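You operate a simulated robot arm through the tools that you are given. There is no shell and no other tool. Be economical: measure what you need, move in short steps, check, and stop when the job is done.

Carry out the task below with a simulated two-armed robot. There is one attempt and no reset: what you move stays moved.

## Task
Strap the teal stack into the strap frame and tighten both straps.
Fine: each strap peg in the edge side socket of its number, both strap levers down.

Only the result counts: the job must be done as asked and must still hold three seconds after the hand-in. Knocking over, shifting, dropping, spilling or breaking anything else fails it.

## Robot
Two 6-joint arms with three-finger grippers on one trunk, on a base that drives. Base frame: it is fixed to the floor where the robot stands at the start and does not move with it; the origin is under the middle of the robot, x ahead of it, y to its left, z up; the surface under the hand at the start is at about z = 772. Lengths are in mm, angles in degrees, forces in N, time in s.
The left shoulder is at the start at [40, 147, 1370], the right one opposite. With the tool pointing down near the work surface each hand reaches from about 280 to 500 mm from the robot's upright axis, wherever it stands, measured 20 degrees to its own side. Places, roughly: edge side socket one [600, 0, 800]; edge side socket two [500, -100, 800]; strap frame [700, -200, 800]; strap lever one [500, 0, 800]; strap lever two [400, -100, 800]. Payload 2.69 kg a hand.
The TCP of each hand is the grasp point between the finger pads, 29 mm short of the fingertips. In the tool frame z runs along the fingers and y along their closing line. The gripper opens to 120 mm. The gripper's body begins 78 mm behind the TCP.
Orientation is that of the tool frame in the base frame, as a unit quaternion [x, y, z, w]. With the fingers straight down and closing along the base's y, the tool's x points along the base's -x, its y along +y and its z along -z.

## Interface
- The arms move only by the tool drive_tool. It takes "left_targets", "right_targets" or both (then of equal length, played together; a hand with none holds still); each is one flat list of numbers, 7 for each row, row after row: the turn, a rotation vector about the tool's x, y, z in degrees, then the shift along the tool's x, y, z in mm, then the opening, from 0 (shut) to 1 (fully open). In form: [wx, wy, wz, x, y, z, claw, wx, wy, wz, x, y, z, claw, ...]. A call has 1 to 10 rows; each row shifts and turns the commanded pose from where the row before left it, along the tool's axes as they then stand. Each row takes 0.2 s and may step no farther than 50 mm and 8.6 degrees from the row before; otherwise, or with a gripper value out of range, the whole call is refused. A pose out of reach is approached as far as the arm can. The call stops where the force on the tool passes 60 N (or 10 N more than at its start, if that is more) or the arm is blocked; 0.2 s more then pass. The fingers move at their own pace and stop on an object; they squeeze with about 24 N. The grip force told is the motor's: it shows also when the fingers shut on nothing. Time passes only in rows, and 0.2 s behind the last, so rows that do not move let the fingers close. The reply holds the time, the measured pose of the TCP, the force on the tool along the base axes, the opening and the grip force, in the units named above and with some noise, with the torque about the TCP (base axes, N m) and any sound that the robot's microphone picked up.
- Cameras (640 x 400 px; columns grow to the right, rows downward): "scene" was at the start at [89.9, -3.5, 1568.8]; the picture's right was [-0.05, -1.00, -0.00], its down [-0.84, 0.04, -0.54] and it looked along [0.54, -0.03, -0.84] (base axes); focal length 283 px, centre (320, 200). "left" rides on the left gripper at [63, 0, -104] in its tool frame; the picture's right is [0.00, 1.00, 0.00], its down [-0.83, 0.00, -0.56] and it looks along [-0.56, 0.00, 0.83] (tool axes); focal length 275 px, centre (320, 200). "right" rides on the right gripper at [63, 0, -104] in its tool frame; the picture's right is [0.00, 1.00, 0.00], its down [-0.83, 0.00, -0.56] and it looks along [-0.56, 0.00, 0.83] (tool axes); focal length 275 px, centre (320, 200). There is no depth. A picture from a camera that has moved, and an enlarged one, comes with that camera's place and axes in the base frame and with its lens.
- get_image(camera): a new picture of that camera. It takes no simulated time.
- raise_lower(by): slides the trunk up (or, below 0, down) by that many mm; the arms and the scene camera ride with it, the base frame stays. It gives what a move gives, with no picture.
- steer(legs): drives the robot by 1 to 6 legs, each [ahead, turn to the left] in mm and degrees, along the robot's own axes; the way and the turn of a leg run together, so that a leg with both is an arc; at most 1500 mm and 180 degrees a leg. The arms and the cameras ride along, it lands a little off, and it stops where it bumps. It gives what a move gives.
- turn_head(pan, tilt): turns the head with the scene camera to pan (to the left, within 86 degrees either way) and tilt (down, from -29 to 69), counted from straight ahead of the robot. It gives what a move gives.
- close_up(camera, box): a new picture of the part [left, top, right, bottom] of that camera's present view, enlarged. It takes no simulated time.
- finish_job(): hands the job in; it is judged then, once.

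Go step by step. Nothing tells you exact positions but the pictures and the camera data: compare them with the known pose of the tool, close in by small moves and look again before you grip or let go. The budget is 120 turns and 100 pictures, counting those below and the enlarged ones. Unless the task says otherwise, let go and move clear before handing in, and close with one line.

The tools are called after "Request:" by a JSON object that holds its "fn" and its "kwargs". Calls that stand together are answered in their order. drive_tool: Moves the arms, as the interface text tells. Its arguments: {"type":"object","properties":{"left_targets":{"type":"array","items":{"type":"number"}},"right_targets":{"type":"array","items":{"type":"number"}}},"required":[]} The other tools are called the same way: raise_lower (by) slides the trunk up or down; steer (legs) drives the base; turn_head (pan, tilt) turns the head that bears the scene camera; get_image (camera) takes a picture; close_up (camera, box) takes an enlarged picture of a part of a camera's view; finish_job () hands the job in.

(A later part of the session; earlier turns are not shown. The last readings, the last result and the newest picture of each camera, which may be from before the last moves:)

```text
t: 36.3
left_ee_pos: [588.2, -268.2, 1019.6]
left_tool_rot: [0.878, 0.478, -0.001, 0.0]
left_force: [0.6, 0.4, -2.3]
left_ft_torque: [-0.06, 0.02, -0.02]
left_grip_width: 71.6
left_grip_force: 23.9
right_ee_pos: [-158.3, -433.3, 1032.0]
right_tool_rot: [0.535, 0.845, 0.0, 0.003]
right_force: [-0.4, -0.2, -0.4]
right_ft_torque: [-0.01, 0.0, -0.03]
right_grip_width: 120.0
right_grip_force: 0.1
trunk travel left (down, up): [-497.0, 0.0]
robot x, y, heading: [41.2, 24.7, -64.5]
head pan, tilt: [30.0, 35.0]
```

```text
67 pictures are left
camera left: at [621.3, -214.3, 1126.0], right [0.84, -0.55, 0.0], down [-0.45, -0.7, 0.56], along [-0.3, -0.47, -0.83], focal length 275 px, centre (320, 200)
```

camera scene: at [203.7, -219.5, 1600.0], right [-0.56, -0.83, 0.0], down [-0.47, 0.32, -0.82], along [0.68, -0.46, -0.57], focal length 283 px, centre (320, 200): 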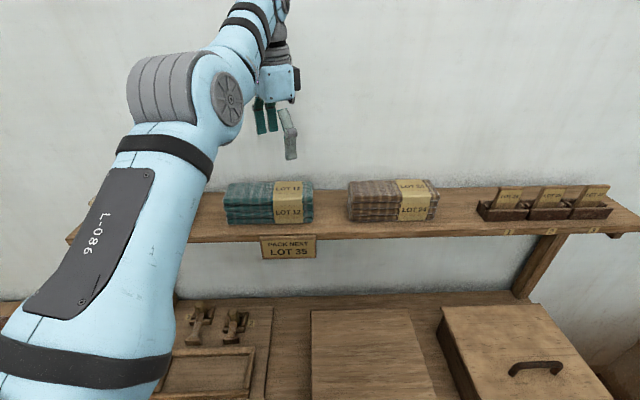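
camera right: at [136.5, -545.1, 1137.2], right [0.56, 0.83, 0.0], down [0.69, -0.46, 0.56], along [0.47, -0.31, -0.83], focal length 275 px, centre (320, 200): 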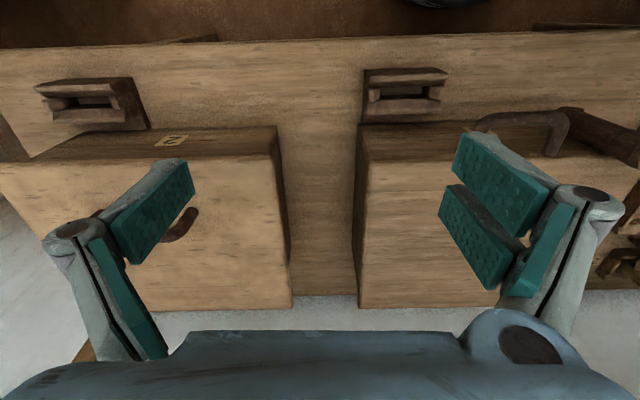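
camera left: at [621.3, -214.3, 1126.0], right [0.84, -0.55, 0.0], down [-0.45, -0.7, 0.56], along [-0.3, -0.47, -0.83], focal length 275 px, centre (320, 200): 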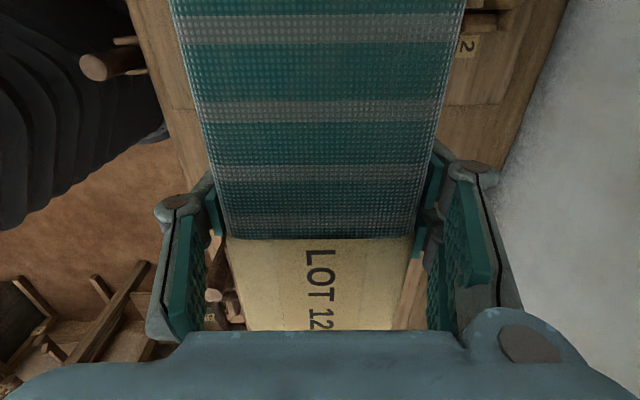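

Holding the stack above the bench front. I look at the strap frame for its exact place and angle.

Request:
{"fn": "turn_head", "kwargs": {"pan": 50, "tilt": 50}}

Request:
{"fn": "get_image", "kwargs": {"camera": "scene"}}

```text
t: 37.1
left_ee_pos: [589.5, -268.6, 1020.0]
left_tool_rot: [0.879, 0.478, 0.0, 0.0]
left_force: [0.1, 0.1, -1.2]
left_ft_torque: [-0.03, -0.02, 0.03]
left_grip_width: 71.6
left_grip_force: 23.9
right_ee_pos: [-158.9, -434.8, 1032.4]
right_tool_rot: [0.534, 0.845, 0.0, 0.003]
right_force: [0.5, 0.1, 0.7]
right_ft_torque: [0.01, 0.0, 0.0]
right_grip_width: 120.0
right_grip_force: 0.2
trunk travel left (down, up): [-497.0, 0.0]
robot x, y, heading: [36.2, 25.4, -64.3]
head pan, tilt: [50.0, 50.0]
```

```text
66 pictures are left
camera scene: at [121.2, -11.0, 1578.1], right [-0.25, -0.97, 0.0], down [-0.74, 0.19, -0.64], along [0.62, -0.16, -0.77], focal length 283 px, centre (320, 200)
```

scene: 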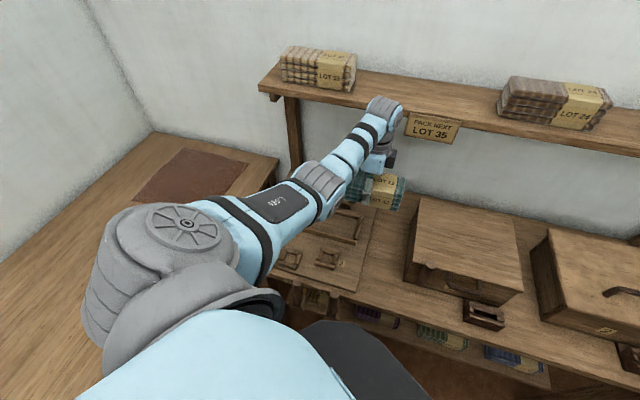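

The arm hides the frame from the head, so I'll use the wrist camera once near. First I lower the trunk in stages for more reach at bench height, keeping the stack high.

Request:
{"fn": "raise_lower", "kwargs": {"by": -90}}

Request:
{"fn": "drive_tool", "kwargs": {"left_targets": [0, 0, 0, 0, 0, -40, 0, 0, 0, 0, 0, 0, -40, 0]}}

Request:
{"fn": "raise_lower", "kwargs": {"by": -90}}

Request:
{"fn": "steer", "kwargs": {"legs": [[0, 30], [60, 0], [0, -30]]}}

```text
t: 38.4
left_ee_pos: [588.6, -268.5, 930.2]
left_tool_rot: [0.879, 0.477, 0.001, 0.0]
left_force: [0.4, 0.5, -0.9]
left_ft_torque: [-0.01, -0.02, 0.02]
left_grip_width: 72.0
left_grip_force: 24.6
right_ee_pos: [-158.2, -434.3, 943.8]
right_tool_rot: [0.534, 0.845, 0.0, 0.003]
right_force: [-0.2, 0.5, 0.0]
right_ft_torque: [0.0, 0.0, 0.01]
right_grip_width: 120.0
right_grip_force: 0.1
trunk travel left (down, up): [-407.0, 90.0]
robot x, y, heading: [37.4, 24.2, -64.3]
head pan, tilt: [50.0, 50.0]
```

```text
t: 39.0
left_ee_pos: [589.4, -271.0, 1011.2]
left_tool_rot: [0.878, 0.478, 0.0, 0.0]
left_force: [-0.5, -0.6, -1.0]
left_ft_torque: [-0.01, 0.0, -0.04]
left_grip_width: 71.4
left_grip_force: 24.6
left hand out of reach, approached as far as the arm can: row 2
right_ee_pos: [-158.7, -434.0, 942.5]
right_tool_rot: [0.534, 0.846, 0.0, 0.003]
right_force: [0.2, 0.4, 0.4]
right_ft_torque: [0.0, 0.0, 0.03]
right_grip_width: 119.9
right_grip_force: 0.2
trunk travel left (down, up): [-407.0, 90.0]
robot x, y, heading: [38.4, 26.9, -64.4]
head pan, tilt: [50.0, 50.0]
```

```text
t: 40.2
left_ee_pos: [590.6, -269.9, 919.8]
left_tool_rot: [0.878, 0.479, 0.0, 0.0]
left_force: [0.1, -0.1, -2.1]
left_ft_torque: [-0.01, 0.0, 0.01]
left_grip_width: 71.6
left_grip_force: 23.6
right_ee_pos: [-158.2, -434.9, 853.2]
right_tool_rot: [0.535, 0.845, 0.001, 0.002]
right_force: [-1.0, -0.4, -0.5]
right_ft_torque: [0.04, 0.01, -0.02]
right_grip_width: 120.0
right_grip_force: 0.0
trunk travel left (down, up): [-317.0, 180.0]
robot x, y, heading: [33.5, 27.0, -64.2]
head pan, tilt: [50.0, 50.0]
```

```text
t: 44.1
left_ee_pos: [640.9, -302.2, 918.6]
left_tool_rot: [0.878, 0.479, 0.0, 0.0]
left_force: [0.6, -0.4, -1.4]
left_ft_torque: [-0.02, -0.01, 0.0]
left_grip_width: 71.4
left_grip_force: 24.0
right_ee_pos: [-107.6, -468.3, 852.1]
right_tool_rot: [0.533, 0.846, 0.0, 0.003]
right_force: [0.2, 0.5, -0.4]
right_ft_torque: [0.01, 0.01, -0.03]
right_grip_width: 120.0
right_grip_force: 0.0
trunk travel left (down, up): [-317.0, 180.0]
robot x, y, heading: [88.2, -6.6, -64.4]
head pan, tilt: [50.0, 50.0]
```

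Request:
{"fn": "drive_tool", "kwargs": {"left_targets": [0, 0, 0, 0, -47, 0, 0, 0, 0, 0, 42, 0, 0, 0, 0, 0, 0, 42, 0, 0, 0, 0, 0, 0, 41, 0, 0, 0]}}

Request:
{"fn": "get_image", "kwargs": {"camera": "left"}}

Request:
{"fn": "get_image", "kwargs": {"camera": "scene"}}

```text
t: 45.1
left_ee_pos: [695.2, -195.5, 893.7]
left_tool_rot: [0.878, 0.479, -0.001, 0.001]
left_force: [0.7, 0.4, -0.5]
left_ft_torque: [-0.06, 0.03, 0.01]
left_grip_width: 71.4
left_grip_force: 23.8
left hand out of reach, approached as far as the arm can: row 1, 2
right_ee_pos: [-107.5, -467.6, 853.4]
right_tool_rot: [0.533, 0.846, -0.001, 0.003]
right_force: [-1.2, -0.6, 0.2]
right_ft_torque: [0.01, -0.02, 0.01]
right_grip_width: 120.2
right_grip_force: 0.0
trunk travel left (down, up): [-317.0, 180.0]
robot x, y, heading: [89.6, -7.2, -64.3]
head pan, tilt: [50.0, 50.0]
```

```text
65 pictures are left
camera left: at [728.5, -143.2, 998.9], right [0.84, -0.55, 0.0], down [-0.45, -0.7, 0.56], along [-0.3, -0.47, -0.83], focal length 275 px, centre (320, 200)
```

left: 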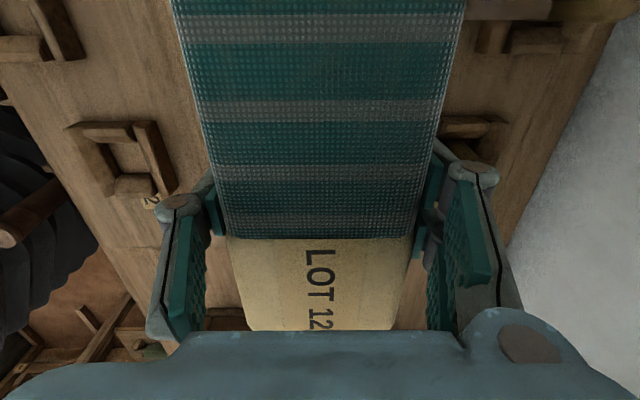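

```text
64 pictures are left
camera scene: at [171.7, -43.4, 1398.1], right [-0.25, -0.97, 0.0], down [-0.74, 0.19, -0.64], along [0.62, -0.16, -0.77], focal length 283 px, centre (320, 200)
```

scene: 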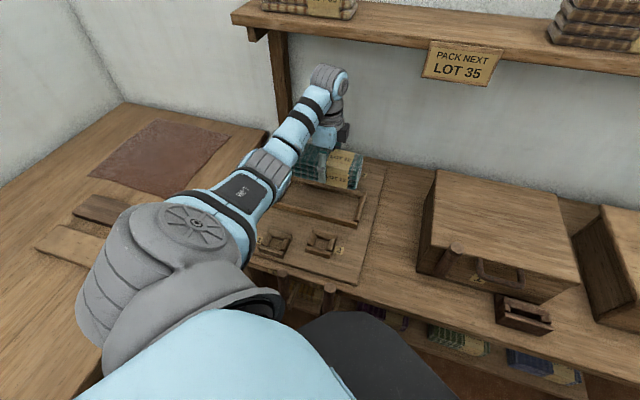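

Request:
{"fn": "drive_tool", "kwargs": {"left_targets": [0, 0, 0, 3, -18, 5, 0, 0, 0, 0, 3, -17, 5, 0]}}

Request:
{"fn": "get_image", "kwargs": {"camera": "left"}}

Request:
{"fn": "close_up", "kwargs": {"camera": "scene", "box": [240, 110, 400, 270]}}

```text
t: 45.7
left_ee_pos: [669.2, -172.3, 883.7]
left_tool_rot: [0.878, 0.478, -0.001, 0.001]
left_force: [0.5, -0.3, -1.8]
left_ft_torque: [-0.04, 0.02, 0.0]
left_grip_width: 71.7
left_grip_force: 24.1
right_ee_pos: [-107.5, -468.3, 852.9]
right_tool_rot: [0.532, 0.847, -0.002, 0.003]
right_force: [0.7, -0.1, -0.2]
right_ft_torque: [0.01, -0.03, 0.0]
right_grip_width: 120.1
right_grip_force: 0.1
trunk travel left (down, up): [-317.0, 180.0]
robot x, y, heading: [87.9, -7.0, -64.3]
head pan, tilt: [50.0, 50.0]
```

```text
63 pictures are left
camera left: at [702.7, -118.6, 988.5], right [0.84, -0.55, 0.0], down [-0.45, -0.7, 0.56], along [-0.3, -0.47, -0.83], focal length 275 px, centre (320, 200)
```

left: 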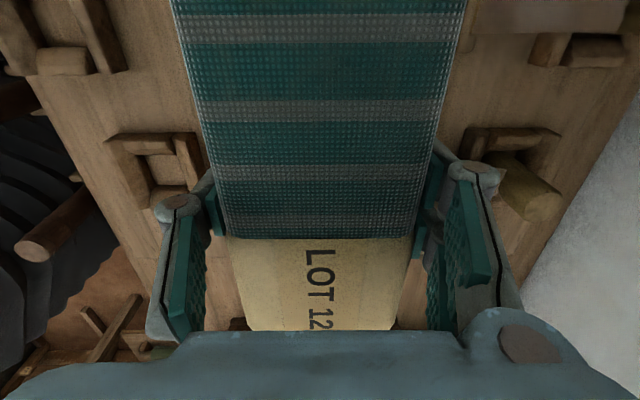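

```text
2.50 times, centred on (320, 190) of scene
camera zoom: at [171.2, -43.4, 1398.1], right [-0.25, -0.97, 0.0], down [-0.74, 0.19, -0.64], along [0.62, -0.16, -0.77], focal length 708 px, centre (320, 225)
```

zoom: 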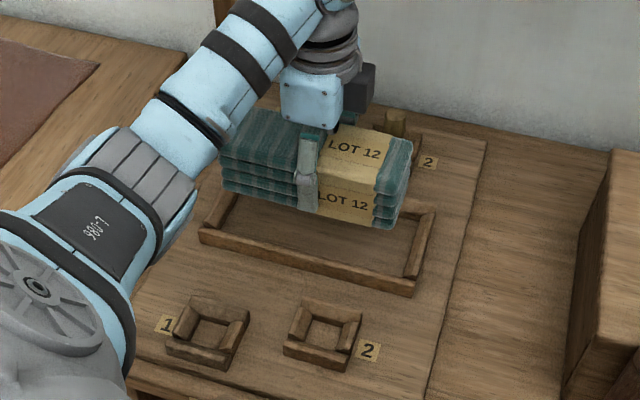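

The stack is well aligned over the frame according to the head view. Lowering part way and checking again.

Request:
{"fn": "drive_tool", "kwargs": {"left_targets": [0, 0, 0, 0, 0, 20, 0, 0, 0, 0, 0, 0, 18, 0]}}

Request:
{"fn": "close_up", "kwargs": {"camera": "scene", "box": [260, 140, 360, 210]}}

Request:
{"fn": "get_image", "kwargs": {"camera": "left"}}

```text
t: 46.3
left_ee_pos: [669.5, -172.3, 846.1]
left_tool_rot: [0.878, 0.479, 0.0, 0.0]
left_force: [0.2, -0.1, -2.3]
left_ft_torque: [-0.01, -0.02, -0.01]
left_grip_width: 71.5
left_grip_force: 24.3
right_ee_pos: [-107.1, -468.5, 852.3]
right_tool_rot: [0.533, 0.846, 0.0, 0.003]
right_force: [-0.1, -0.3, -0.2]
right_ft_torque: [0.0, -0.02, -0.01]
right_grip_width: 119.7
right_grip_force: 0.1
trunk travel left (down, up): [-317.0, 180.0]
robot x, y, heading: [89.9, -7.5, -64.3]
head pan, tilt: [50.0, 50.0]
```

```text
5.71 times, centred on (310, 175) of scene
camera zoom: at [171.5, -44.4, 1398.1], right [-0.25, -0.97, 0.0], down [-0.74, 0.19, -0.64], along [0.62, -0.16, -0.77], focal length 1619 px, centre (377, 343)
```

zoom: 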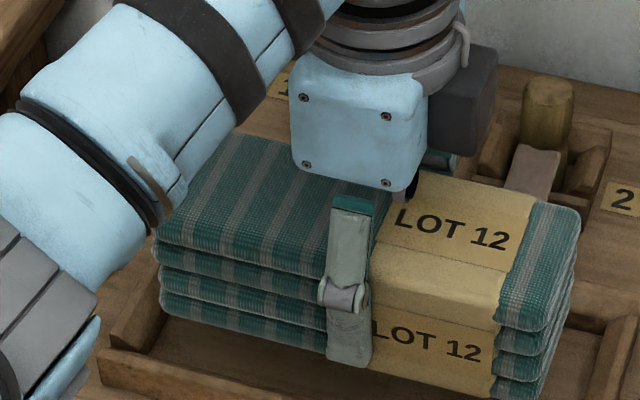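

```text
60 pictures are left
camera left: at [703.4, -119.2, 951.5], right [0.84, -0.55, 0.0], down [-0.45, -0.7, 0.56], along [-0.3, -0.47, -0.83], focal length 275 px, centre (320, 200)
```

left: 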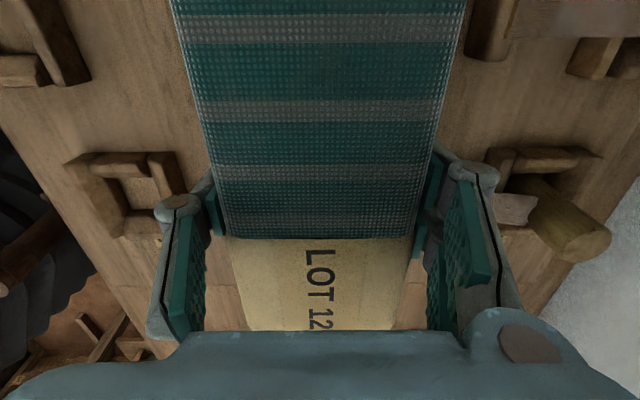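

The fingers won't fit between stack and rails, so I lower until the tips are just over the rails, then let the stack drop the last few mm.

Request:
{"fn": "drive_tool", "kwargs": {"left_targets": [0, 0, 0, -2, 0, 6, 0]}}

Request:
{"fn": "close_up", "kwargs": {"camera": "scene", "box": [260, 160, 360, 230]}}

```text
t: 46.7
left_ee_pos: [668.5, -174.3, 839.2]
left_tool_rot: [0.878, 0.479, -0.001, 0.0]
left_force: [0.4, -1.1, -1.8]
left_ft_torque: [-0.01, 0.02, 0.04]
left_grip_width: 71.4
left_grip_force: 23.9
right_ee_pos: [-107.2, -468.1, 851.3]
right_tool_rot: [0.533, 0.846, 0.0, 0.003]
right_force: [0.1, 0.5, -0.9]
right_ft_torque: [0.0, -0.02, 0.03]
right_grip_width: 119.9
right_grip_force: 0.1
trunk travel left (down, up): [-317.0, 180.0]
robot x, y, heading: [87.1, -7.8, -64.4]
head pan, tilt: [50.0, 50.0]
```

```text
5.71 times, centred on (310, 195) of scene
camera zoom: at [171.2, -44.7, 1398.1], right [-0.25, -0.97, 0.0], down [-0.74, 0.19, -0.64], along [0.62, -0.16, -0.77], focal length 1619 px, centre (377, 229)
```

zoom: 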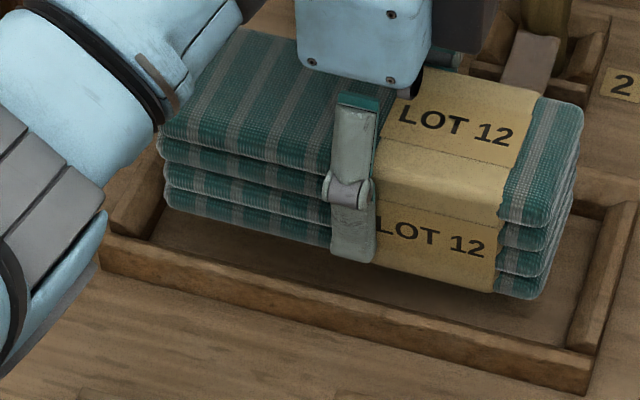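

Two-view check says rails are low (top about z 783) and the stack should go about 4 mm further back. Lowering another step.

Request:
{"fn": "drive_tool", "kwargs": {"left_targets": [0, 0, 0, 0, 4, 10, 0, 0, 0, 0, 0, 0, 7, 0]}}

Request:
{"fn": "close_up", "kwargs": {"camera": "scene", "box": [260, 160, 360, 230]}}

Request:
{"fn": "get_image", "kwargs": {"camera": "left"}}

```text
t: 47.3
left_ee_pos: [672.9, -175.8, 823.0]
left_tool_rot: [0.878, 0.478, 0.0, 0.001]
left_force: [0.2, 0.5, -2.5]
left_ft_torque: [-0.02, 0.01, 0.03]
left_grip_width: 71.6
left_grip_force: 23.7
right_ee_pos: [-105.6, -467.9, 852.2]
right_tool_rot: [0.533, 0.846, 0.0, 0.003]
right_force: [-0.8, -0.2, -0.3]
right_ft_torque: [-0.01, -0.01, -0.03]
right_grip_width: 119.9
right_grip_force: 0.1
trunk travel left (down, up): [-317.0, 180.0]
robot x, y, heading: [88.2, -6.5, -64.3]
head pan, tilt: [50.0, 50.0]
```

```text
5.71 times, centred on (310, 195) of scene
camera zoom: at [171.2, -44.6, 1398.1], right [-0.25, -0.97, 0.0], down [-0.74, 0.19, -0.64], along [0.62, -0.16, -0.77], focal length 1619 px, centre (377, 229)
```

zoom: 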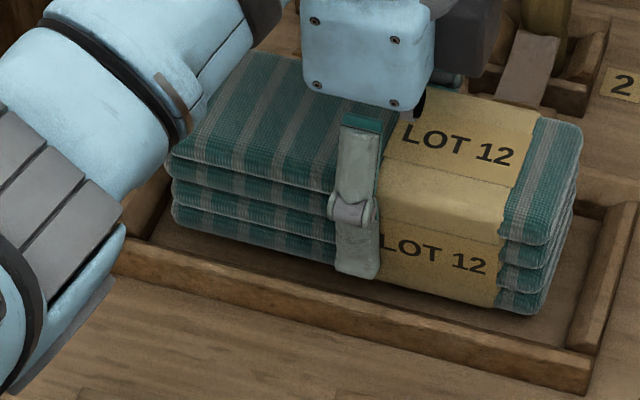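

```text
57 pictures are left
camera left: at [705.4, -123.6, 928.5], right [0.84, -0.55, 0.0], down [-0.45, -0.7, 0.56], along [-0.3, -0.47, -0.83], focal length 275 px, centre (320, 200)
```

left: 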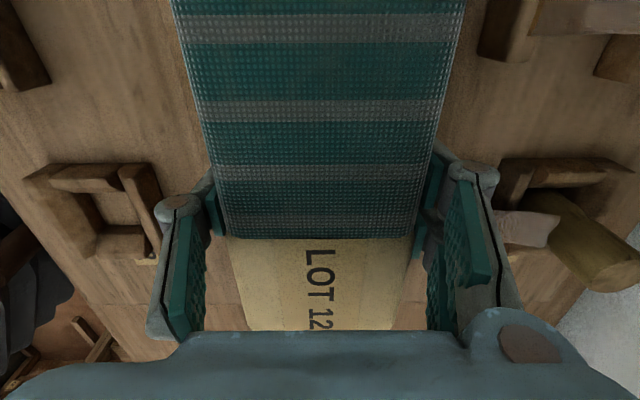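

Request:
{"fn": "drive_tool", "kwargs": {"left_targets": [0, 0, 0, 0, 0, 4, 0, 0, 0, 0, 0, 0, 2, 0, 0, 0, 0, 0, 0, 0, 0]}}

Request:
{"fn": "close_up", "kwargs": {"camera": "scene", "box": [260, 160, 360, 230]}}

```text
t: 48.1
left_ee_pos: [672.2, -176.1, 816.8]
left_tool_rot: [0.878, 0.479, 0.0, 0.0]
left_force: [0.4, 0.5, -1.1]
left_ft_torque: [-0.01, -0.01, -0.02]
left_grip_width: 71.4
left_grip_force: 24.4
right_ee_pos: [-107.0, -468.5, 852.3]
right_tool_rot: [0.532, 0.846, 0.0, 0.003]
right_force: [0.2, 0.4, 0.1]
right_ft_torque: [0.01, -0.03, 0.0]
right_grip_width: 120.1
right_grip_force: 0.1
trunk travel left (down, up): [-317.0, 180.0]
robot x, y, heading: [86.4, -6.1, -64.1]
head pan, tilt: [50.0, 50.0]
```

```text
5.71 times, centred on (310, 195) of scene
camera zoom: at [171.1, -44.6, 1398.1], right [-0.25, -0.97, 0.0], down [-0.74, 0.19, -0.64], along [0.62, -0.16, -0.77], focal length 1619 px, centre (377, 229)
```

zoom: 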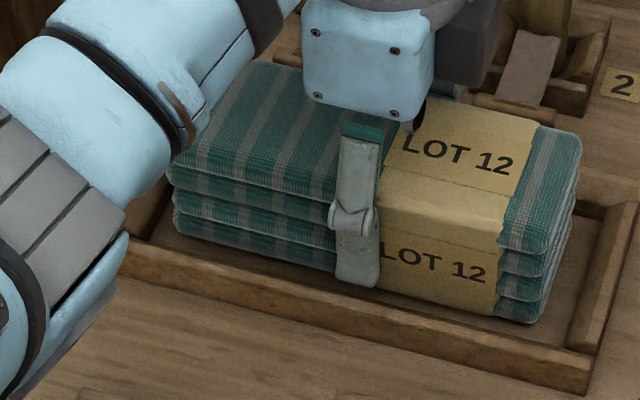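

Request:
{"fn": "drive_tool", "kwargs": {"left_targets": [0, 0, 0, 0, 0, 0, 0.68, 0, 0, 0, 0, 0, 0, 0.68, 0, 0, 0, 0, 0, 0, 0.68]}}

Request:
{"fn": "close_up", "kwargs": {"camera": "scene", "box": [260, 160, 360, 230]}}

```text
t: 48.9
left_ee_pos: [673.5, -177.6, 817.3]
left_tool_rot: [0.878, 0.478, 0.0, 0.0]
left_force: [0.4, 0.4, -0.2]
left_ft_torque: [0.0, -0.02, 0.0]
left_grip_width: 81.7
left_grip_force: 0.1
right_ee_pos: [-107.9, -468.2, 852.4]
right_tool_rot: [0.533, 0.846, 0.0, 0.004]
right_force: [0.6, -0.4, 0.2]
right_ft_torque: [-0.02, -0.01, -0.05]
right_grip_width: 120.3
right_grip_force: 0.1
trunk travel left (down, up): [-317.0, 180.0]
robot x, y, heading: [82.5, -8.1, -64.3]
head pan, tilt: [50.0, 50.0]
```

```text
5.71 times, centred on (310, 195) of scene
camera zoom: at [170.8, -44.5, 1398.1], right [-0.25, -0.97, 0.0], down [-0.74, 0.19, -0.64], along [0.62, -0.16, -0.77], focal length 1619 px, centre (377, 229)
```

zoom: 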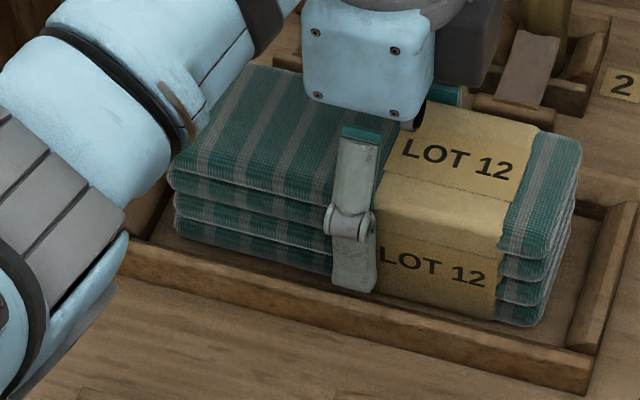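

Released; the stack settled inside the frame. Now I lift the hand clear and inspect.

Request:
{"fn": "drive_tool", "kwargs": {"left_targets": [0, 0, 0, 0, 0, -20, 0.7, 0, 0, 0, 0, 0, -40, 0.7, 0, 0, 0, 0, 0, -40, 0.7]}}

Request:
{"fn": "get_image", "kwargs": {"camera": "left"}}

Request:
{"fn": "close_up", "kwargs": {"camera": "scene", "box": [240, 120, 400, 300]}}

```text
t: 49.7
left_ee_pos: [686.4, -171.0, 893.6]
left_tool_rot: [0.878, 0.479, -0.001, 0.001]
left_force: [0.0, 0.6, -0.4]
left_ft_torque: [-0.04, 0.02, 0.02]
left_grip_width: 84.0
left_grip_force: 0.1
left hand out of reach, approached as far as the arm can: row 3
right_ee_pos: [-107.1, -469.2, 852.6]
right_tool_rot: [0.533, 0.846, 0.0, 0.003]
right_force: [0.0, -0.2, -0.3]
right_ft_torque: [-0.01, -0.03, -0.02]
right_grip_width: 120.0
right_grip_force: 0.0
trunk travel left (down, up): [-317.0, 180.0]
robot x, y, heading: [89.7, -5.7, -64.4]
head pan, tilt: [50.0, 50.0]
```

```text
54 pictures are left
camera left: at [718.9, -117.1, 999.3], right [0.84, -0.55, 0.0], down [-0.45, -0.7, 0.56], along [-0.3, -0.47, -0.83], focal length 275 px, centre (320, 200)
```

left: 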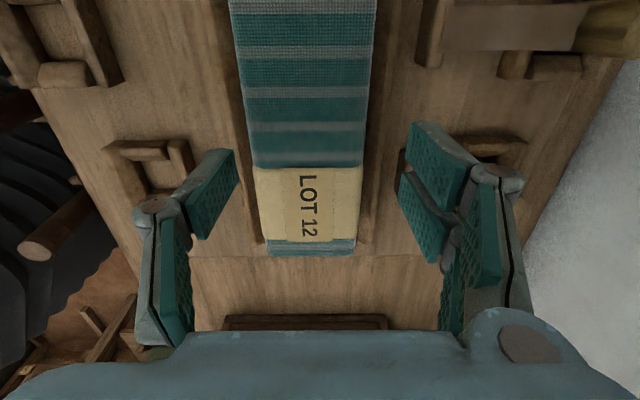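

```text
2.22 times, centred on (320, 210) of scene
camera zoom: at [171.2, -44.3, 1398.1], right [-0.25, -0.97, 0.0], down [-0.74, 0.19, -0.64], along [0.62, -0.16, -0.77], focal length 630 px, centre (320, 178)
```

zoom: 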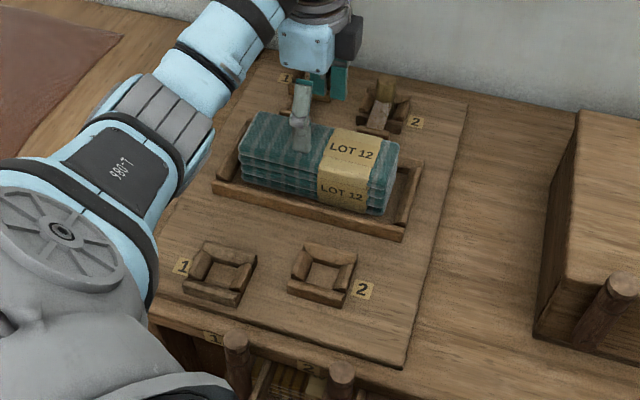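

The stack sits in the frame. Next the pegs: I turn the hand so the fingers close along the bench, and look at the pegs from there.

Request:
{"fn": "drive_tool", "kwargs": {"left_targets": [0, 0, -8.6, 0, -5, 0, 0.7, 0, 0, -8.6, 0, 0, 0, 0.7, 0, 0, -8.6, 0, 0, 0, 0.7, 0, 0, -8.6, 0, 0, 0, 0.7, 0, 0, -8.6, 0, 0, 0, 0.7, 0, 0, -8.6, 0, 0, 0, 0.7, 0, 0, -8.6, 0, 0, 0, 0.7, 0, 0, -8.6, 0, 0, 0, 0.7, 0, 0, -8.6, 0, 0, 0, 0.7, 0, 0, -8.6, 0, 0, 0, 0.7]}}

Request:
{"fn": "get_image", "kwargs": {"camera": "left"}}

```text
t: 51.9
left_ee_pos: [681.4, -166.9, 891.2]
left_tool_rot: [0.314, 0.949, -0.002, 0.0]
left_force: [0.6, -0.4, 0.1]
left_ft_torque: [-0.01, 0.03, -0.01]
left_grip_width: 84.2
left_grip_force: 0.1
right_ee_pos: [-107.8, -468.2, 851.3]
right_tool_rot: [0.533, 0.846, 0.0, 0.003]
right_force: [0.5, -0.7, -0.2]
right_ft_torque: [0.02, 0.02, -0.02]
right_grip_width: 120.1
right_grip_force: 0.2
trunk travel left (down, up): [-317.0, 180.0]
robot x, y, heading: [90.4, -10.2, -64.3]
head pan, tilt: [50.0, 50.0]
```

```text
52 pictures are left
camera left: at [630.2, -128.4, 997.6], right [0.6, 0.8, 0.0], down [0.66, -0.5, 0.56], along [0.44, -0.34, -0.83], focal length 275 px, centre (320, 200)
```

left: 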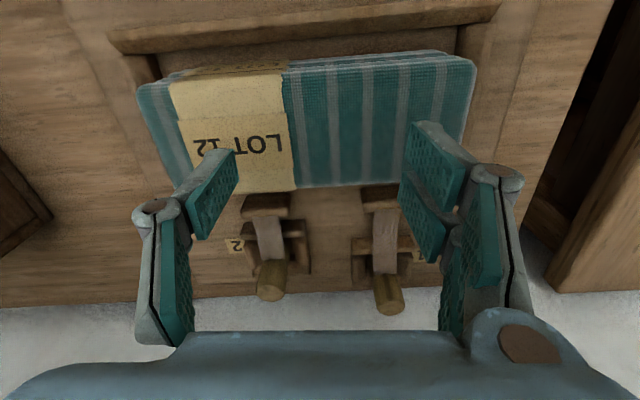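

Pegs measured: peg 2 near (753,-272), peg 1 near (824,-198), tops z≈857. I drive in a little and tilt the hand outward to reach them.

Request:
{"fn": "steer", "kwargs": {"legs": [[0, 30], [45, 0], [0, -30]]}}

Request:
{"fn": "drive_tool", "kwargs": {"left_targets": [0, 0, -3.7, 0, 0, 0, 0.6, 0, -7.5, 0, 0, 0, 0, 0.6, 0, -7.5, 0, 0, 0, 0, 0.6, 0, -7.5, 0, 0, 0, 0, 0.6, 0, -7.5, 0, 0, 0, 0, 0.6]}}

Request:
{"fn": "get_image", "kwargs": {"camera": "left"}}

```text
t: 55.8
left_ee_pos: [719.8, -187.3, 891.3]
left_tool_rot: [0.312, 0.95, -0.001, 0.001]
left_force: [-0.7, 0.6, 1.0]
left_ft_torque: [-0.02, -0.02, 0.02]
left_grip_width: 84.2
left_grip_force: 0.1
right_ee_pos: [-65.6, -495.8, 852.0]
right_tool_rot: [0.53, 0.848, 0.0, 0.003]
right_force: [0.0, 1.1, -0.4]
right_ft_torque: [-0.01, 0.02, -0.01]
right_grip_width: 120.1
right_grip_force: 0.2
trunk travel left (down, up): [-317.0, 180.0]
robot x, y, heading: [125.2, -31.4, -64.1]
head pan, tilt: [50.0, 50.0]
```

```text
t: 57.0
left_ee_pos: [719.2, -186.8, 891.0]
left_tool_rot: [0.272, 0.926, -0.075, 0.25]
left_force: [-0.2, -0.5, 0.0]
left_ft_torque: [-0.03, 0.03, 0.0]
left_grip_width: 72.0
left_grip_force: 0.0
right_ee_pos: [-66.4, -495.2, 852.0]
right_tool_rot: [0.53, 0.848, 0.0, 0.004]
right_force: [0.3, 0.1, -0.2]
right_ft_torque: [-0.02, 0.0, 0.0]
right_grip_width: 119.9
right_grip_force: 0.1
trunk travel left (down, up): [-317.0, 180.0]
robot x, y, heading: [123.3, -34.8, -63.9]
head pan, tilt: [50.0, 50.0]
```

```text
51 pictures are left
camera left: at [628.6, -128.2, 952.0], right [0.54, 0.84, 0.0], down [0.37, -0.24, 0.9], along [0.75, -0.49, -0.44], focal length 275 px, centre (320, 200)
```

left: 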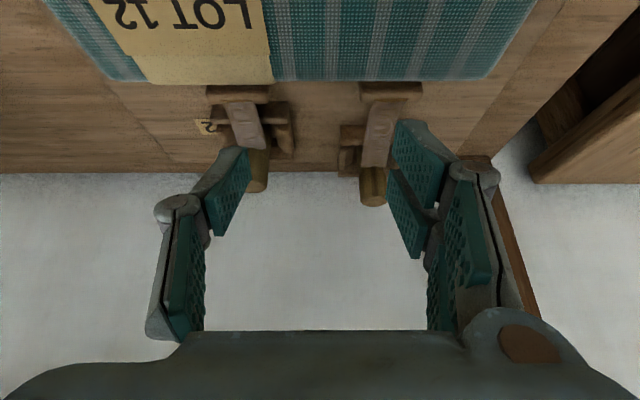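

Request:
{"fn": "drive_tool", "kwargs": {"left_targets": [0, 0, 0, -21, -25, 12, 0.6, 0, 0, 0, -21.8, -24.6, 12, 0.6]}}

Request:
{"fn": "get_image", "kwargs": {"camera": "left"}}

```text
t: 57.6
left_ee_pos: [733.8, -256.2, 892.3]
left_tool_rot: [0.271, 0.927, -0.073, 0.249]
left_force: [-1.0, 0.6, 0.0]
left_ft_torque: [0.02, -0.01, 0.0]
left_grip_width: 71.9
left_grip_force: 0.2
right_ee_pos: [-66.2, -496.0, 851.8]
right_tool_rot: [0.53, 0.848, 0.0, 0.002]
right_force: [0.0, -0.2, 0.1]
right_ft_torque: [0.02, 0.03, 0.0]
right_grip_width: 119.9
right_grip_force: 0.1
trunk travel left (down, up): [-317.0, 180.0]
robot x, y, heading: [130.3, -34.2, -64.0]
head pan, tilt: [50.0, 50.0]
```

```text
50 pictures are left
camera left: at [643.2, -197.9, 952.7], right [0.54, 0.84, 0.0], down [0.37, -0.24, 0.9], along [0.75, -0.49, -0.44], focal length 275 px, centre (320, 200)
```

left: 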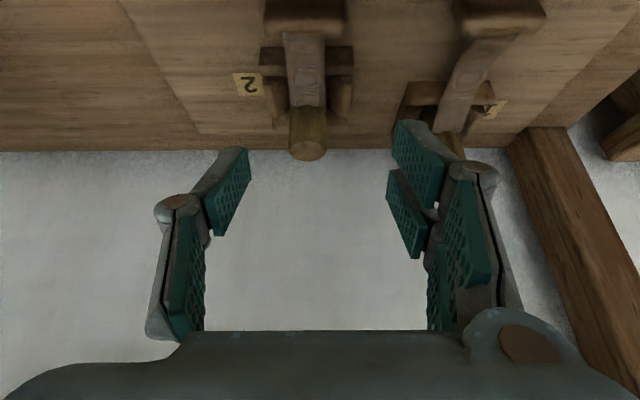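

Request:
{"fn": "drive_tool", "kwargs": {"left_targets": [0, 0, 0, 1.5, -5, 20, 0.6, 0, 0, 0, 1, 0, 16, 0.6, 0, 0, 0, 1, 0, 15, 0.6]}}

Request:
{"fn": "get_image", "kwargs": {"camera": "left"}}

```text
t: 58.4
left_ee_pos: [752.5, -271.0, 846.0]
left_tool_rot: [0.271, 0.927, -0.073, 0.249]
left_force: [-0.4, 0.7, 0.2]
left_ft_torque: [-0.01, -0.03, 0.01]
left_grip_width: 71.9
left_grip_force: 0.0
right_ee_pos: [-66.2, -495.9, 853.0]
right_tool_rot: [0.53, 0.848, 0.0, 0.003]
right_force: [-0.2, 0.3, -0.4]
right_ft_torque: [0.01, 0.01, 0.04]
right_grip_width: 120.0
right_grip_force: 0.1
trunk travel left (down, up): [-317.0, 180.0]
robot x, y, heading: [123.1, -34.2, -63.6]
head pan, tilt: [50.0, 50.0]
```

```text
49 pictures are left
camera left: at [660.5, -213.2, 906.6], right [0.54, 0.84, 0.0], down [0.37, -0.24, 0.9], along [0.75, -0.49, -0.44], focal length 275 px, centre (320, 200)
```

left: 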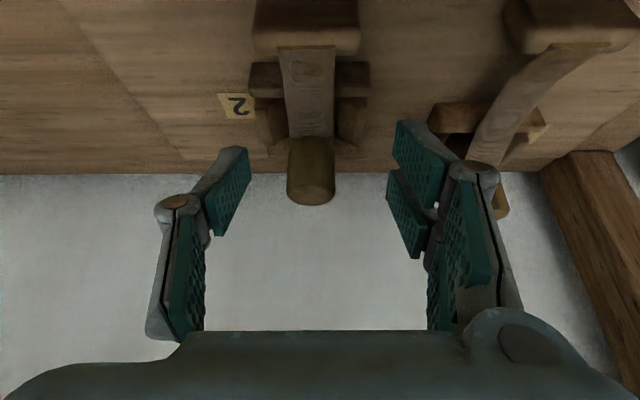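

Request:
{"fn": "drive_tool", "kwargs": {"left_targets": [0, 0, 0, 0, -3, 0, 0.4, 0, 0, 0, 0, 0, 0, 0.0, 0, 0, 0, 0, 0, 0, 0.0, 0, 0, 0, 0, 0, 0, 0.0]}}

Request:
{"fn": "get_image", "kwargs": {"camera": "left"}}

```text
t: 59.4
left_ee_pos: [749.7, -274.3, 847.4]
left_tool_rot: [0.271, 0.927, -0.074, 0.249]
left_force: [0.3, 0.3, 0.3]
left_ft_torque: [0.01, 0.01, 0.01]
left_grip_width: 24.2
left_grip_force: 24.4
right_ee_pos: [-65.7, -496.1, 853.2]
right_tool_rot: [0.53, 0.848, 0.0, 0.004]
right_force: [0.2, -0.4, 0.0]
right_ft_torque: [0.0, -0.02, 0.01]
right_grip_width: 120.2
right_grip_force: 0.0
trunk travel left (down, up): [-317.0, 180.0]
robot x, y, heading: [127.5, -33.0, -63.6]
head pan, tilt: [50.0, 50.0]
```

```text
48 pictures are left
camera left: at [658.5, -215.9, 906.8], right [0.54, 0.84, 0.0], down [0.37, -0.24, 0.9], along [0.75, -0.49, -0.44], focal length 275 px, centre (320, 200)
```

left: 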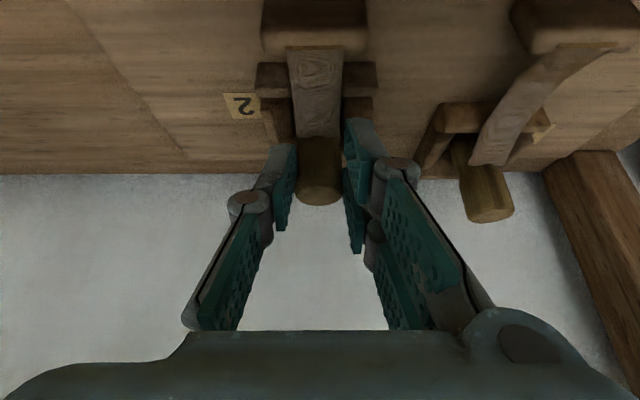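

Peg 2 is held. Lifting it straight up.

Request:
{"fn": "drive_tool", "kwargs": {"left_targets": [0, 0, 0, -15, 0, -26, 0, 0, 0, 0, -18, 0, -31, 0, 0, 0, 0, -18, 0, -31, 0]}}

Request:
{"fn": "get_image", "kwargs": {"camera": "left"}}

Request:
{"fn": "get_image", "kwargs": {"camera": "scene"}}

```text
t: 60.2
left_ee_pos: [748.5, -275.3, 948.7]
left_tool_rot: [0.271, 0.927, -0.073, 0.248]
left_force: [0.4, 0.2, -0.8]
left_ft_torque: [0.0, -0.01, -0.01]
left_grip_width: 24.3
left_grip_force: 24.0
right_ee_pos: [-66.7, -494.6, 851.7]
right_tool_rot: [0.53, 0.848, 0.0, 0.003]
right_force: [0.8, 0.2, 0.1]
right_ft_torque: [-0.05, 0.01, 0.0]
right_grip_width: 119.9
right_grip_force: 0.0
trunk travel left (down, up): [-317.0, 180.0]
robot x, y, heading: [123.7, -28.7, -63.8]
head pan, tilt: [50.0, 50.0]
```

```text
47 pictures are left
camera left: at [658.1, -215.5, 1009.1], right [0.54, 0.84, 0.0], down [0.37, -0.24, 0.9], along [0.75, -0.49, -0.44], focal length 275 px, centre (320, 200)
```

left: 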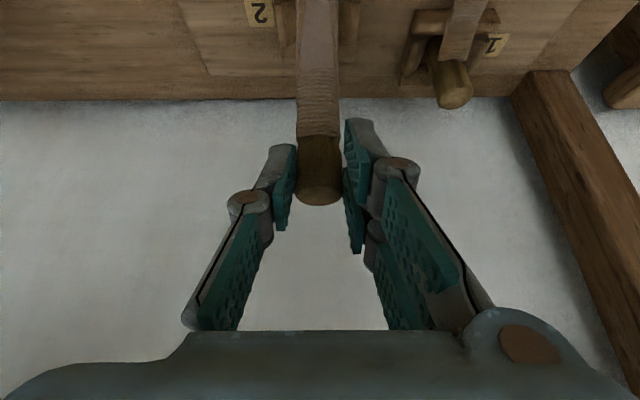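

```text
46 pictures are left
camera scene: at [207.9, -69.0, 1398.1], right [-0.24, -0.97, 0.0], down [-0.74, 0.18, -0.64], along [0.62, -0.15, -0.77], focal length 283 px, centre (320, 200)
```

scene: 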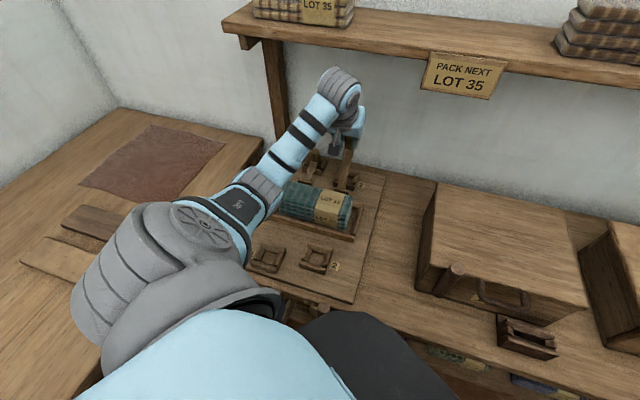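

Peg 2 is free with its strap. I back up so the arm can reach the edge socket, then carry the peg over the stack.

Request:
{"fn": "steer", "kwargs": {"legs": [[-100, 0]]}}

```text
t: 61.3
left_ee_pos: [706.4, -184.0, 947.1]
left_tool_rot: [0.271, 0.927, -0.073, 0.248]
left_force: [0.2, 0.1, -0.2]
left_ft_torque: [0.0, 0.04, -0.01]
left_grip_width: 24.2
left_grip_force: 24.2
right_ee_pos: [-111.2, -405.5, 852.8]
right_tool_rot: [0.531, 0.847, 0.0, 0.003]
right_force: [-0.3, 0.0, 0.1]
right_ft_torque: [-0.02, 0.0, 0.02]
right_grip_width: 119.9
right_grip_force: 0.1
trunk travel left (down, up): [-317.0, 180.0]
robot x, y, heading: [82.8, 56.4, -63.7]
head pan, tilt: [50.0, 50.0]
```

Request:
{"fn": "drive_tool", "kwargs": {"left_targets": [0, 0, 0, 37.4, -14, -17.3, 0, 0, 0, 0, 37.4, -14, -17.3, 0, 0, 0, 0, 37.4, -14, -17.3, 0, 0, 0, 0, 37.4, -14, -17.3, 0]}}

Request:
{"fn": "get_image", "kwargs": {"camera": "left"}}

Request:
{"fn": "get_image", "kwargs": {"camera": "scene"}}

```text
t: 62.3
left_ee_pos: [558.3, -131.9, 910.9]
left_tool_rot: [0.271, 0.927, -0.076, 0.249]
left_force: [-0.4, 0.4, -1.0]
left_ft_torque: [0.01, -0.01, 0.06]
left_grip_width: 24.1
left_grip_force: 24.2
left hand out of reach, approached as far as the arm can: row 3, 4
right_ee_pos: [-109.9, -403.6, 851.5]
right_tool_rot: [0.529, 0.848, 0.0, 0.004]
right_force: [-0.8, -0.5, 0.7]
right_ft_torque: [-0.02, 0.0, 0.01]
right_grip_width: 120.1
right_grip_force: 0.0
trunk travel left (down, up): [-317.0, 180.0]
robot x, y, heading: [81.5, 56.9, -64.0]
head pan, tilt: [50.0, 50.0]
```

```text
45 pictures are left
camera left: at [467.8, -74.2, 970.0], right [0.54, 0.84, 0.0], down [0.37, -0.24, 0.9], along [0.75, -0.49, -0.44], focal length 275 px, centre (320, 200)
```

left: 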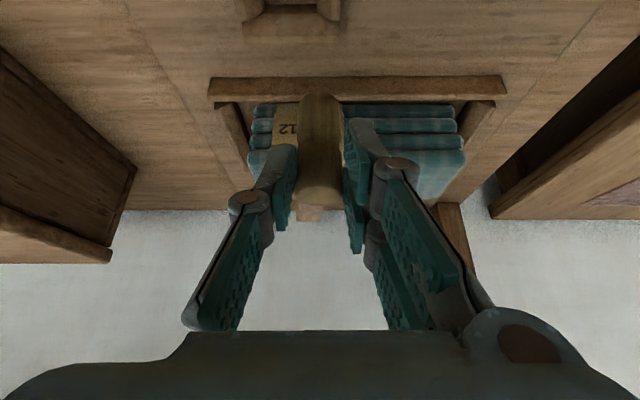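

```text
44 pictures are left
camera scene: at [163.1, 22.7, 1398.2], right [-0.24, -0.97, 0.0], down [-0.74, 0.18, -0.64], along [0.62, -0.15, -0.77], focal length 283 px, centre (320, 200)
```

scene: 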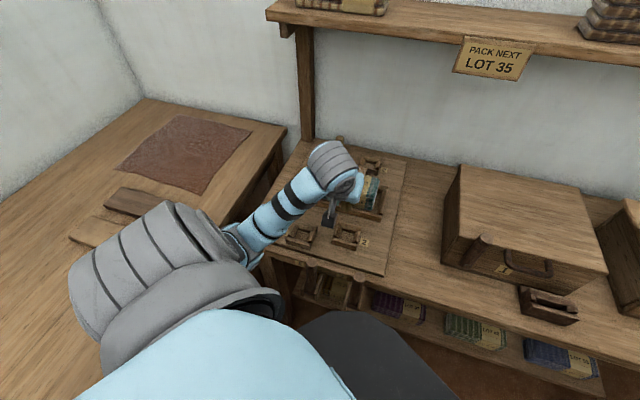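

Request:
{"fn": "steer", "kwargs": {"legs": [[-45, 0]]}}

```text
t: 63.2
left_ee_pos: [542.2, -97.9, 907.7]
left_tool_rot: [0.271, 0.927, -0.075, 0.248]
left_force: [-0.1, -0.6, -0.3]
left_ft_torque: [0.02, 0.05, 0.03]
left_grip_width: 24.3
left_grip_force: 23.5
right_ee_pos: [-127.9, -367.7, 850.7]
right_tool_rot: [0.53, 0.848, 0.002, 0.002]
right_force: [0.6, -0.1, 0.8]
right_ft_torque: [0.05, 0.02, -0.01]
right_grip_width: 119.7
right_grip_force: 0.1
trunk travel left (down, up): [-317.0, 180.0]
robot x, y, heading: [58.3, 94.7, -63.7]
head pan, tilt: [50.0, 50.0]
```

Request:
{"fn": "drive_tool", "kwargs": {"left_targets": [0, 0, 0, -3.8, -20, 13.7, 0, 0, 0, 0, -3.9, -19.3, 13.8, 0]}}

Request:
{"fn": "get_image", "kwargs": {"camera": "left"}}

Request:
{"fn": "close_up", "kwargs": {"camera": "scene", "box": [280, 180, 420, 290]}}

```text
t: 63.8
left_ee_pos: [536.3, -139.7, 890.2]
left_tool_rot: [0.271, 0.927, -0.074, 0.249]
left_force: [0.1, -0.7, -1.1]
left_ft_torque: [0.05, 0.03, -0.02]
left_grip_width: 23.8
left_grip_force: 24.3
right_ee_pos: [-130.5, -365.7, 852.0]
right_tool_rot: [0.53, 0.848, 0.0, 0.003]
right_force: [-0.5, 0.8, 0.2]
right_ft_torque: [0.01, 0.02, -0.01]
right_grip_width: 120.3
right_grip_force: 0.1
trunk travel left (down, up): [-317.0, 180.0]
robot x, y, heading: [58.2, 98.7, -63.9]
head pan, tilt: [50.0, 50.0]
```

```text
43 pictures are left
camera left: at [445.0, -81.8, 949.7], right [0.54, 0.84, 0.0], down [0.37, -0.24, 0.9], along [0.75, -0.49, -0.44], focal length 275 px, centre (320, 200)
```

left: 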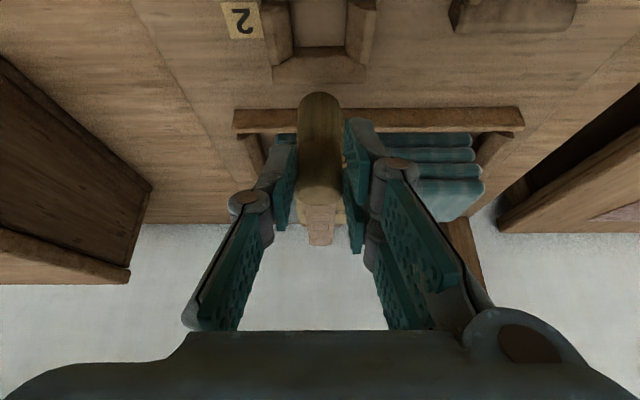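

```text
3.64 times, centred on (350, 235) of scene
camera zoom: at [144.1, 59.2, 1398.0], right [-0.24, -0.97, 0.0], down [-0.74, 0.18, -0.64], along [0.62, -0.15, -0.77], focal length 1030 px, centre (211, 73)
```

zoom: 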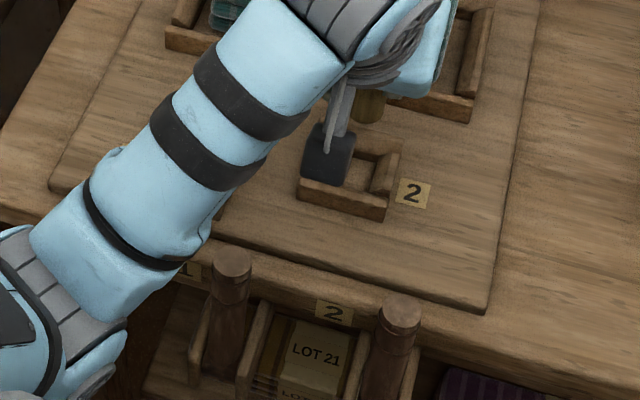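

Request:
{"fn": "drive_tool", "kwargs": {"left_targets": [0, 0, 0, 19.5, -1, 14.1, 0]}}

Request:
{"fn": "get_image", "kwargs": {"camera": "left"}}

Request:
{"fn": "close_up", "kwargs": {"camera": "scene", "box": [320, 190, 400, 250]}}

```text
t: 64.2
left_ee_pos: [527.0, -135.0, 868.0]
left_tool_rot: [0.272, 0.926, -0.075, 0.25]
left_force: [-0.5, 0.0, -1.3]
left_ft_torque: [0.02, -0.01, 0.01]
left_grip_width: 23.9
left_grip_force: 24.3
right_ee_pos: [-130.2, -365.3, 852.6]
right_tool_rot: [0.53, 0.848, 0.0, 0.004]
right_force: [0.1, 0.4, -0.7]
right_ft_torque: [0.0, 0.0, 0.03]
right_grip_width: 120.0
right_grip_force: 0.1
trunk travel left (down, up): [-317.0, 180.0]
robot x, y, heading: [63.7, 95.2, -63.9]
head pan, tilt: [50.0, 50.0]
```

```text
41 pictures are left
camera left: at [435.9, -75.9, 927.7], right [0.54, 0.84, 0.0], down [0.37, -0.24, 0.9], along [0.75, -0.49, -0.44], focal length 275 px, centre (320, 200)
```

left: 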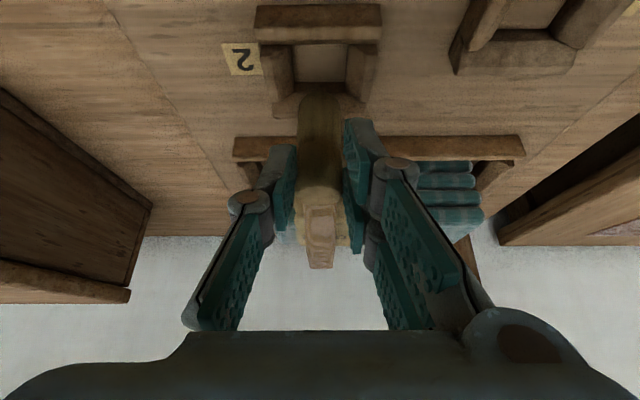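

```text
6.67 times, centred on (360, 220) of scene
camera zoom: at [143.8, 61.6, 1398.1], right [-0.24, -0.97, 0.0], down [-0.74, 0.18, -0.64], along [0.62, -0.15, -0.77], focal length 1889 px, centre (53, 67)
```

zoom: 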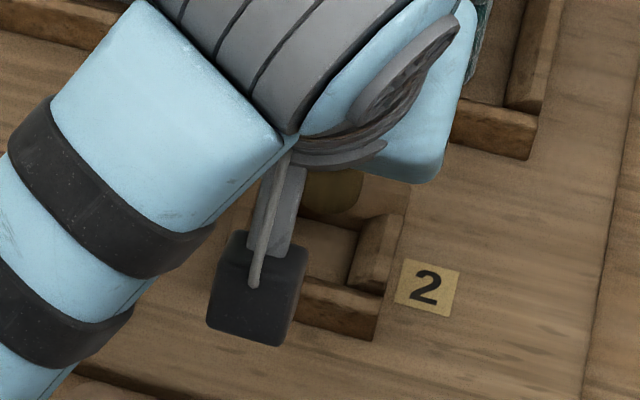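

Peg is centred over socket 2; lowering it in.

Request:
{"fn": "drive_tool", "kwargs": {"left_targets": [0, 0, 0, 4, 0, 6.9, 0, 0, 0, 0, 3.5, 0, 6.1, 0, 0, 0, 0, 2.5, 0, 4.3, 0]}}

Request:
{"fn": "get_image", "kwargs": {"camera": "left"}}

```text
t: 65.0
left_ee_pos: [527.8, -134.5, 846.8]
left_tool_rot: [0.272, 0.927, -0.075, 0.247]
left_force: [0.6, -0.3, -0.5]
left_ft_torque: [0.02, 0.0, 0.0]
left_grip_width: 0.0
left_grip_force: 23.8
right_ee_pos: [-128.5, -367.3, 852.5]
right_tool_rot: [0.53, 0.848, 0.0, 0.002]
right_force: [0.5, 0.4, 0.8]
right_ft_torque: [0.02, 0.01, -0.04]
right_grip_width: 120.1
right_grip_force: 0.0
trunk travel left (down, up): [-317.0, 180.0]
robot x, y, heading: [61.5, 96.5, -64.0]
head pan, tilt: [50.0, 50.0]
```

```text
39 pictures are left
camera left: at [437.4, -76.1, 906.5], right [0.54, 0.84, 0.0], down [0.37, -0.24, 0.9], along [0.75, -0.49, -0.44], focal length 275 px, centre (320, 200)
```

left: 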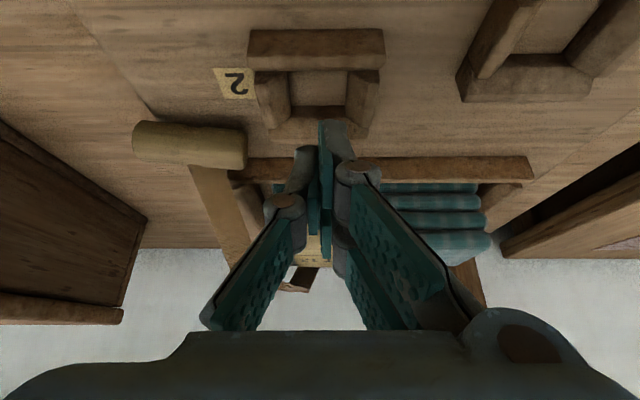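

The peg slipped out of the fingers and now lies on its side by the socket. I check where it rests.

Request:
{"fn": "drive_tool", "kwargs": {"left_targets": [0, 0, 0, -25, 0, -40, 0.3, 0, 0, 0, 0, 0, 0, 0.3]}}

Request:
{"fn": "get_image", "kwargs": {"camera": "left"}}

Request:
{"fn": "get_image", "kwargs": {"camera": "scene"}}

```text
t: 65.6
left_ee_pos: [528.0, -135.4, 897.6]
left_tool_rot: [0.272, 0.927, -0.075, 0.249]
left_force: [-1.0, 0.2, -0.9]
left_ft_torque: [-0.02, -0.02, 0.02]
left_grip_width: 35.9
left_grip_force: 0.1
right_ee_pos: [-130.6, -365.6, 853.0]
right_tool_rot: [0.53, 0.848, 0.001, 0.003]
right_force: [-0.2, -0.1, -1.1]
right_ft_torque: [-0.01, -0.04, 0.0]
right_grip_width: 120.0
right_grip_force: 0.1
trunk travel left (down, up): [-317.0, 180.0]
robot x, y, heading: [62.7, 98.8, -63.8]
head pan, tilt: [50.0, 50.0]
```

```text
38 pictures are left
camera left: at [437.3, -76.3, 955.5], right [0.54, 0.84, 0.0], down [0.37, -0.24, 0.9], along [0.75, -0.49, -0.44], focal length 275 px, centre (320, 200)
```

left: 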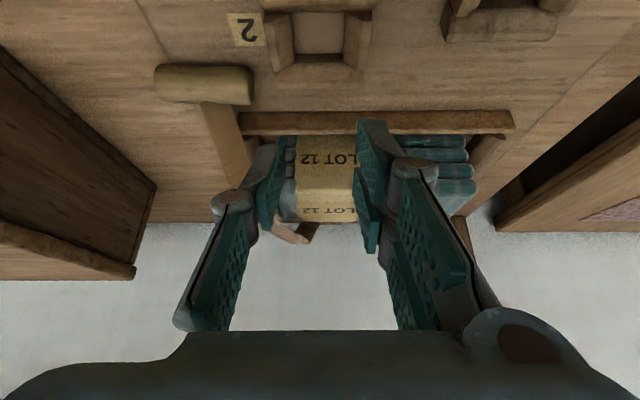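

```text
37 pictures are left
camera scene: at [144.4, 61.5, 1398.1], right [-0.24, -0.97, 0.0], down [-0.74, 0.18, -0.64], along [0.62, -0.15, -0.77], focal length 283 px, centre (320, 200)
```

scene: 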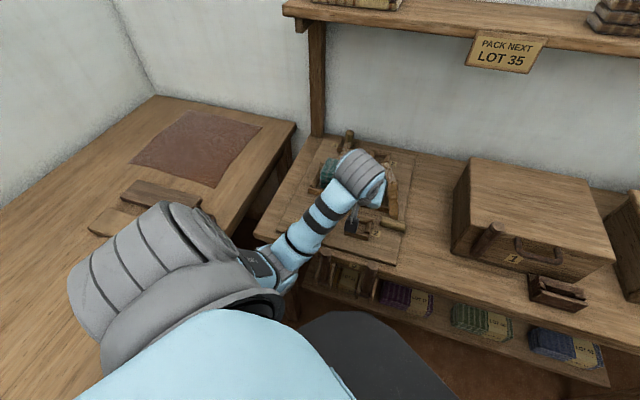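

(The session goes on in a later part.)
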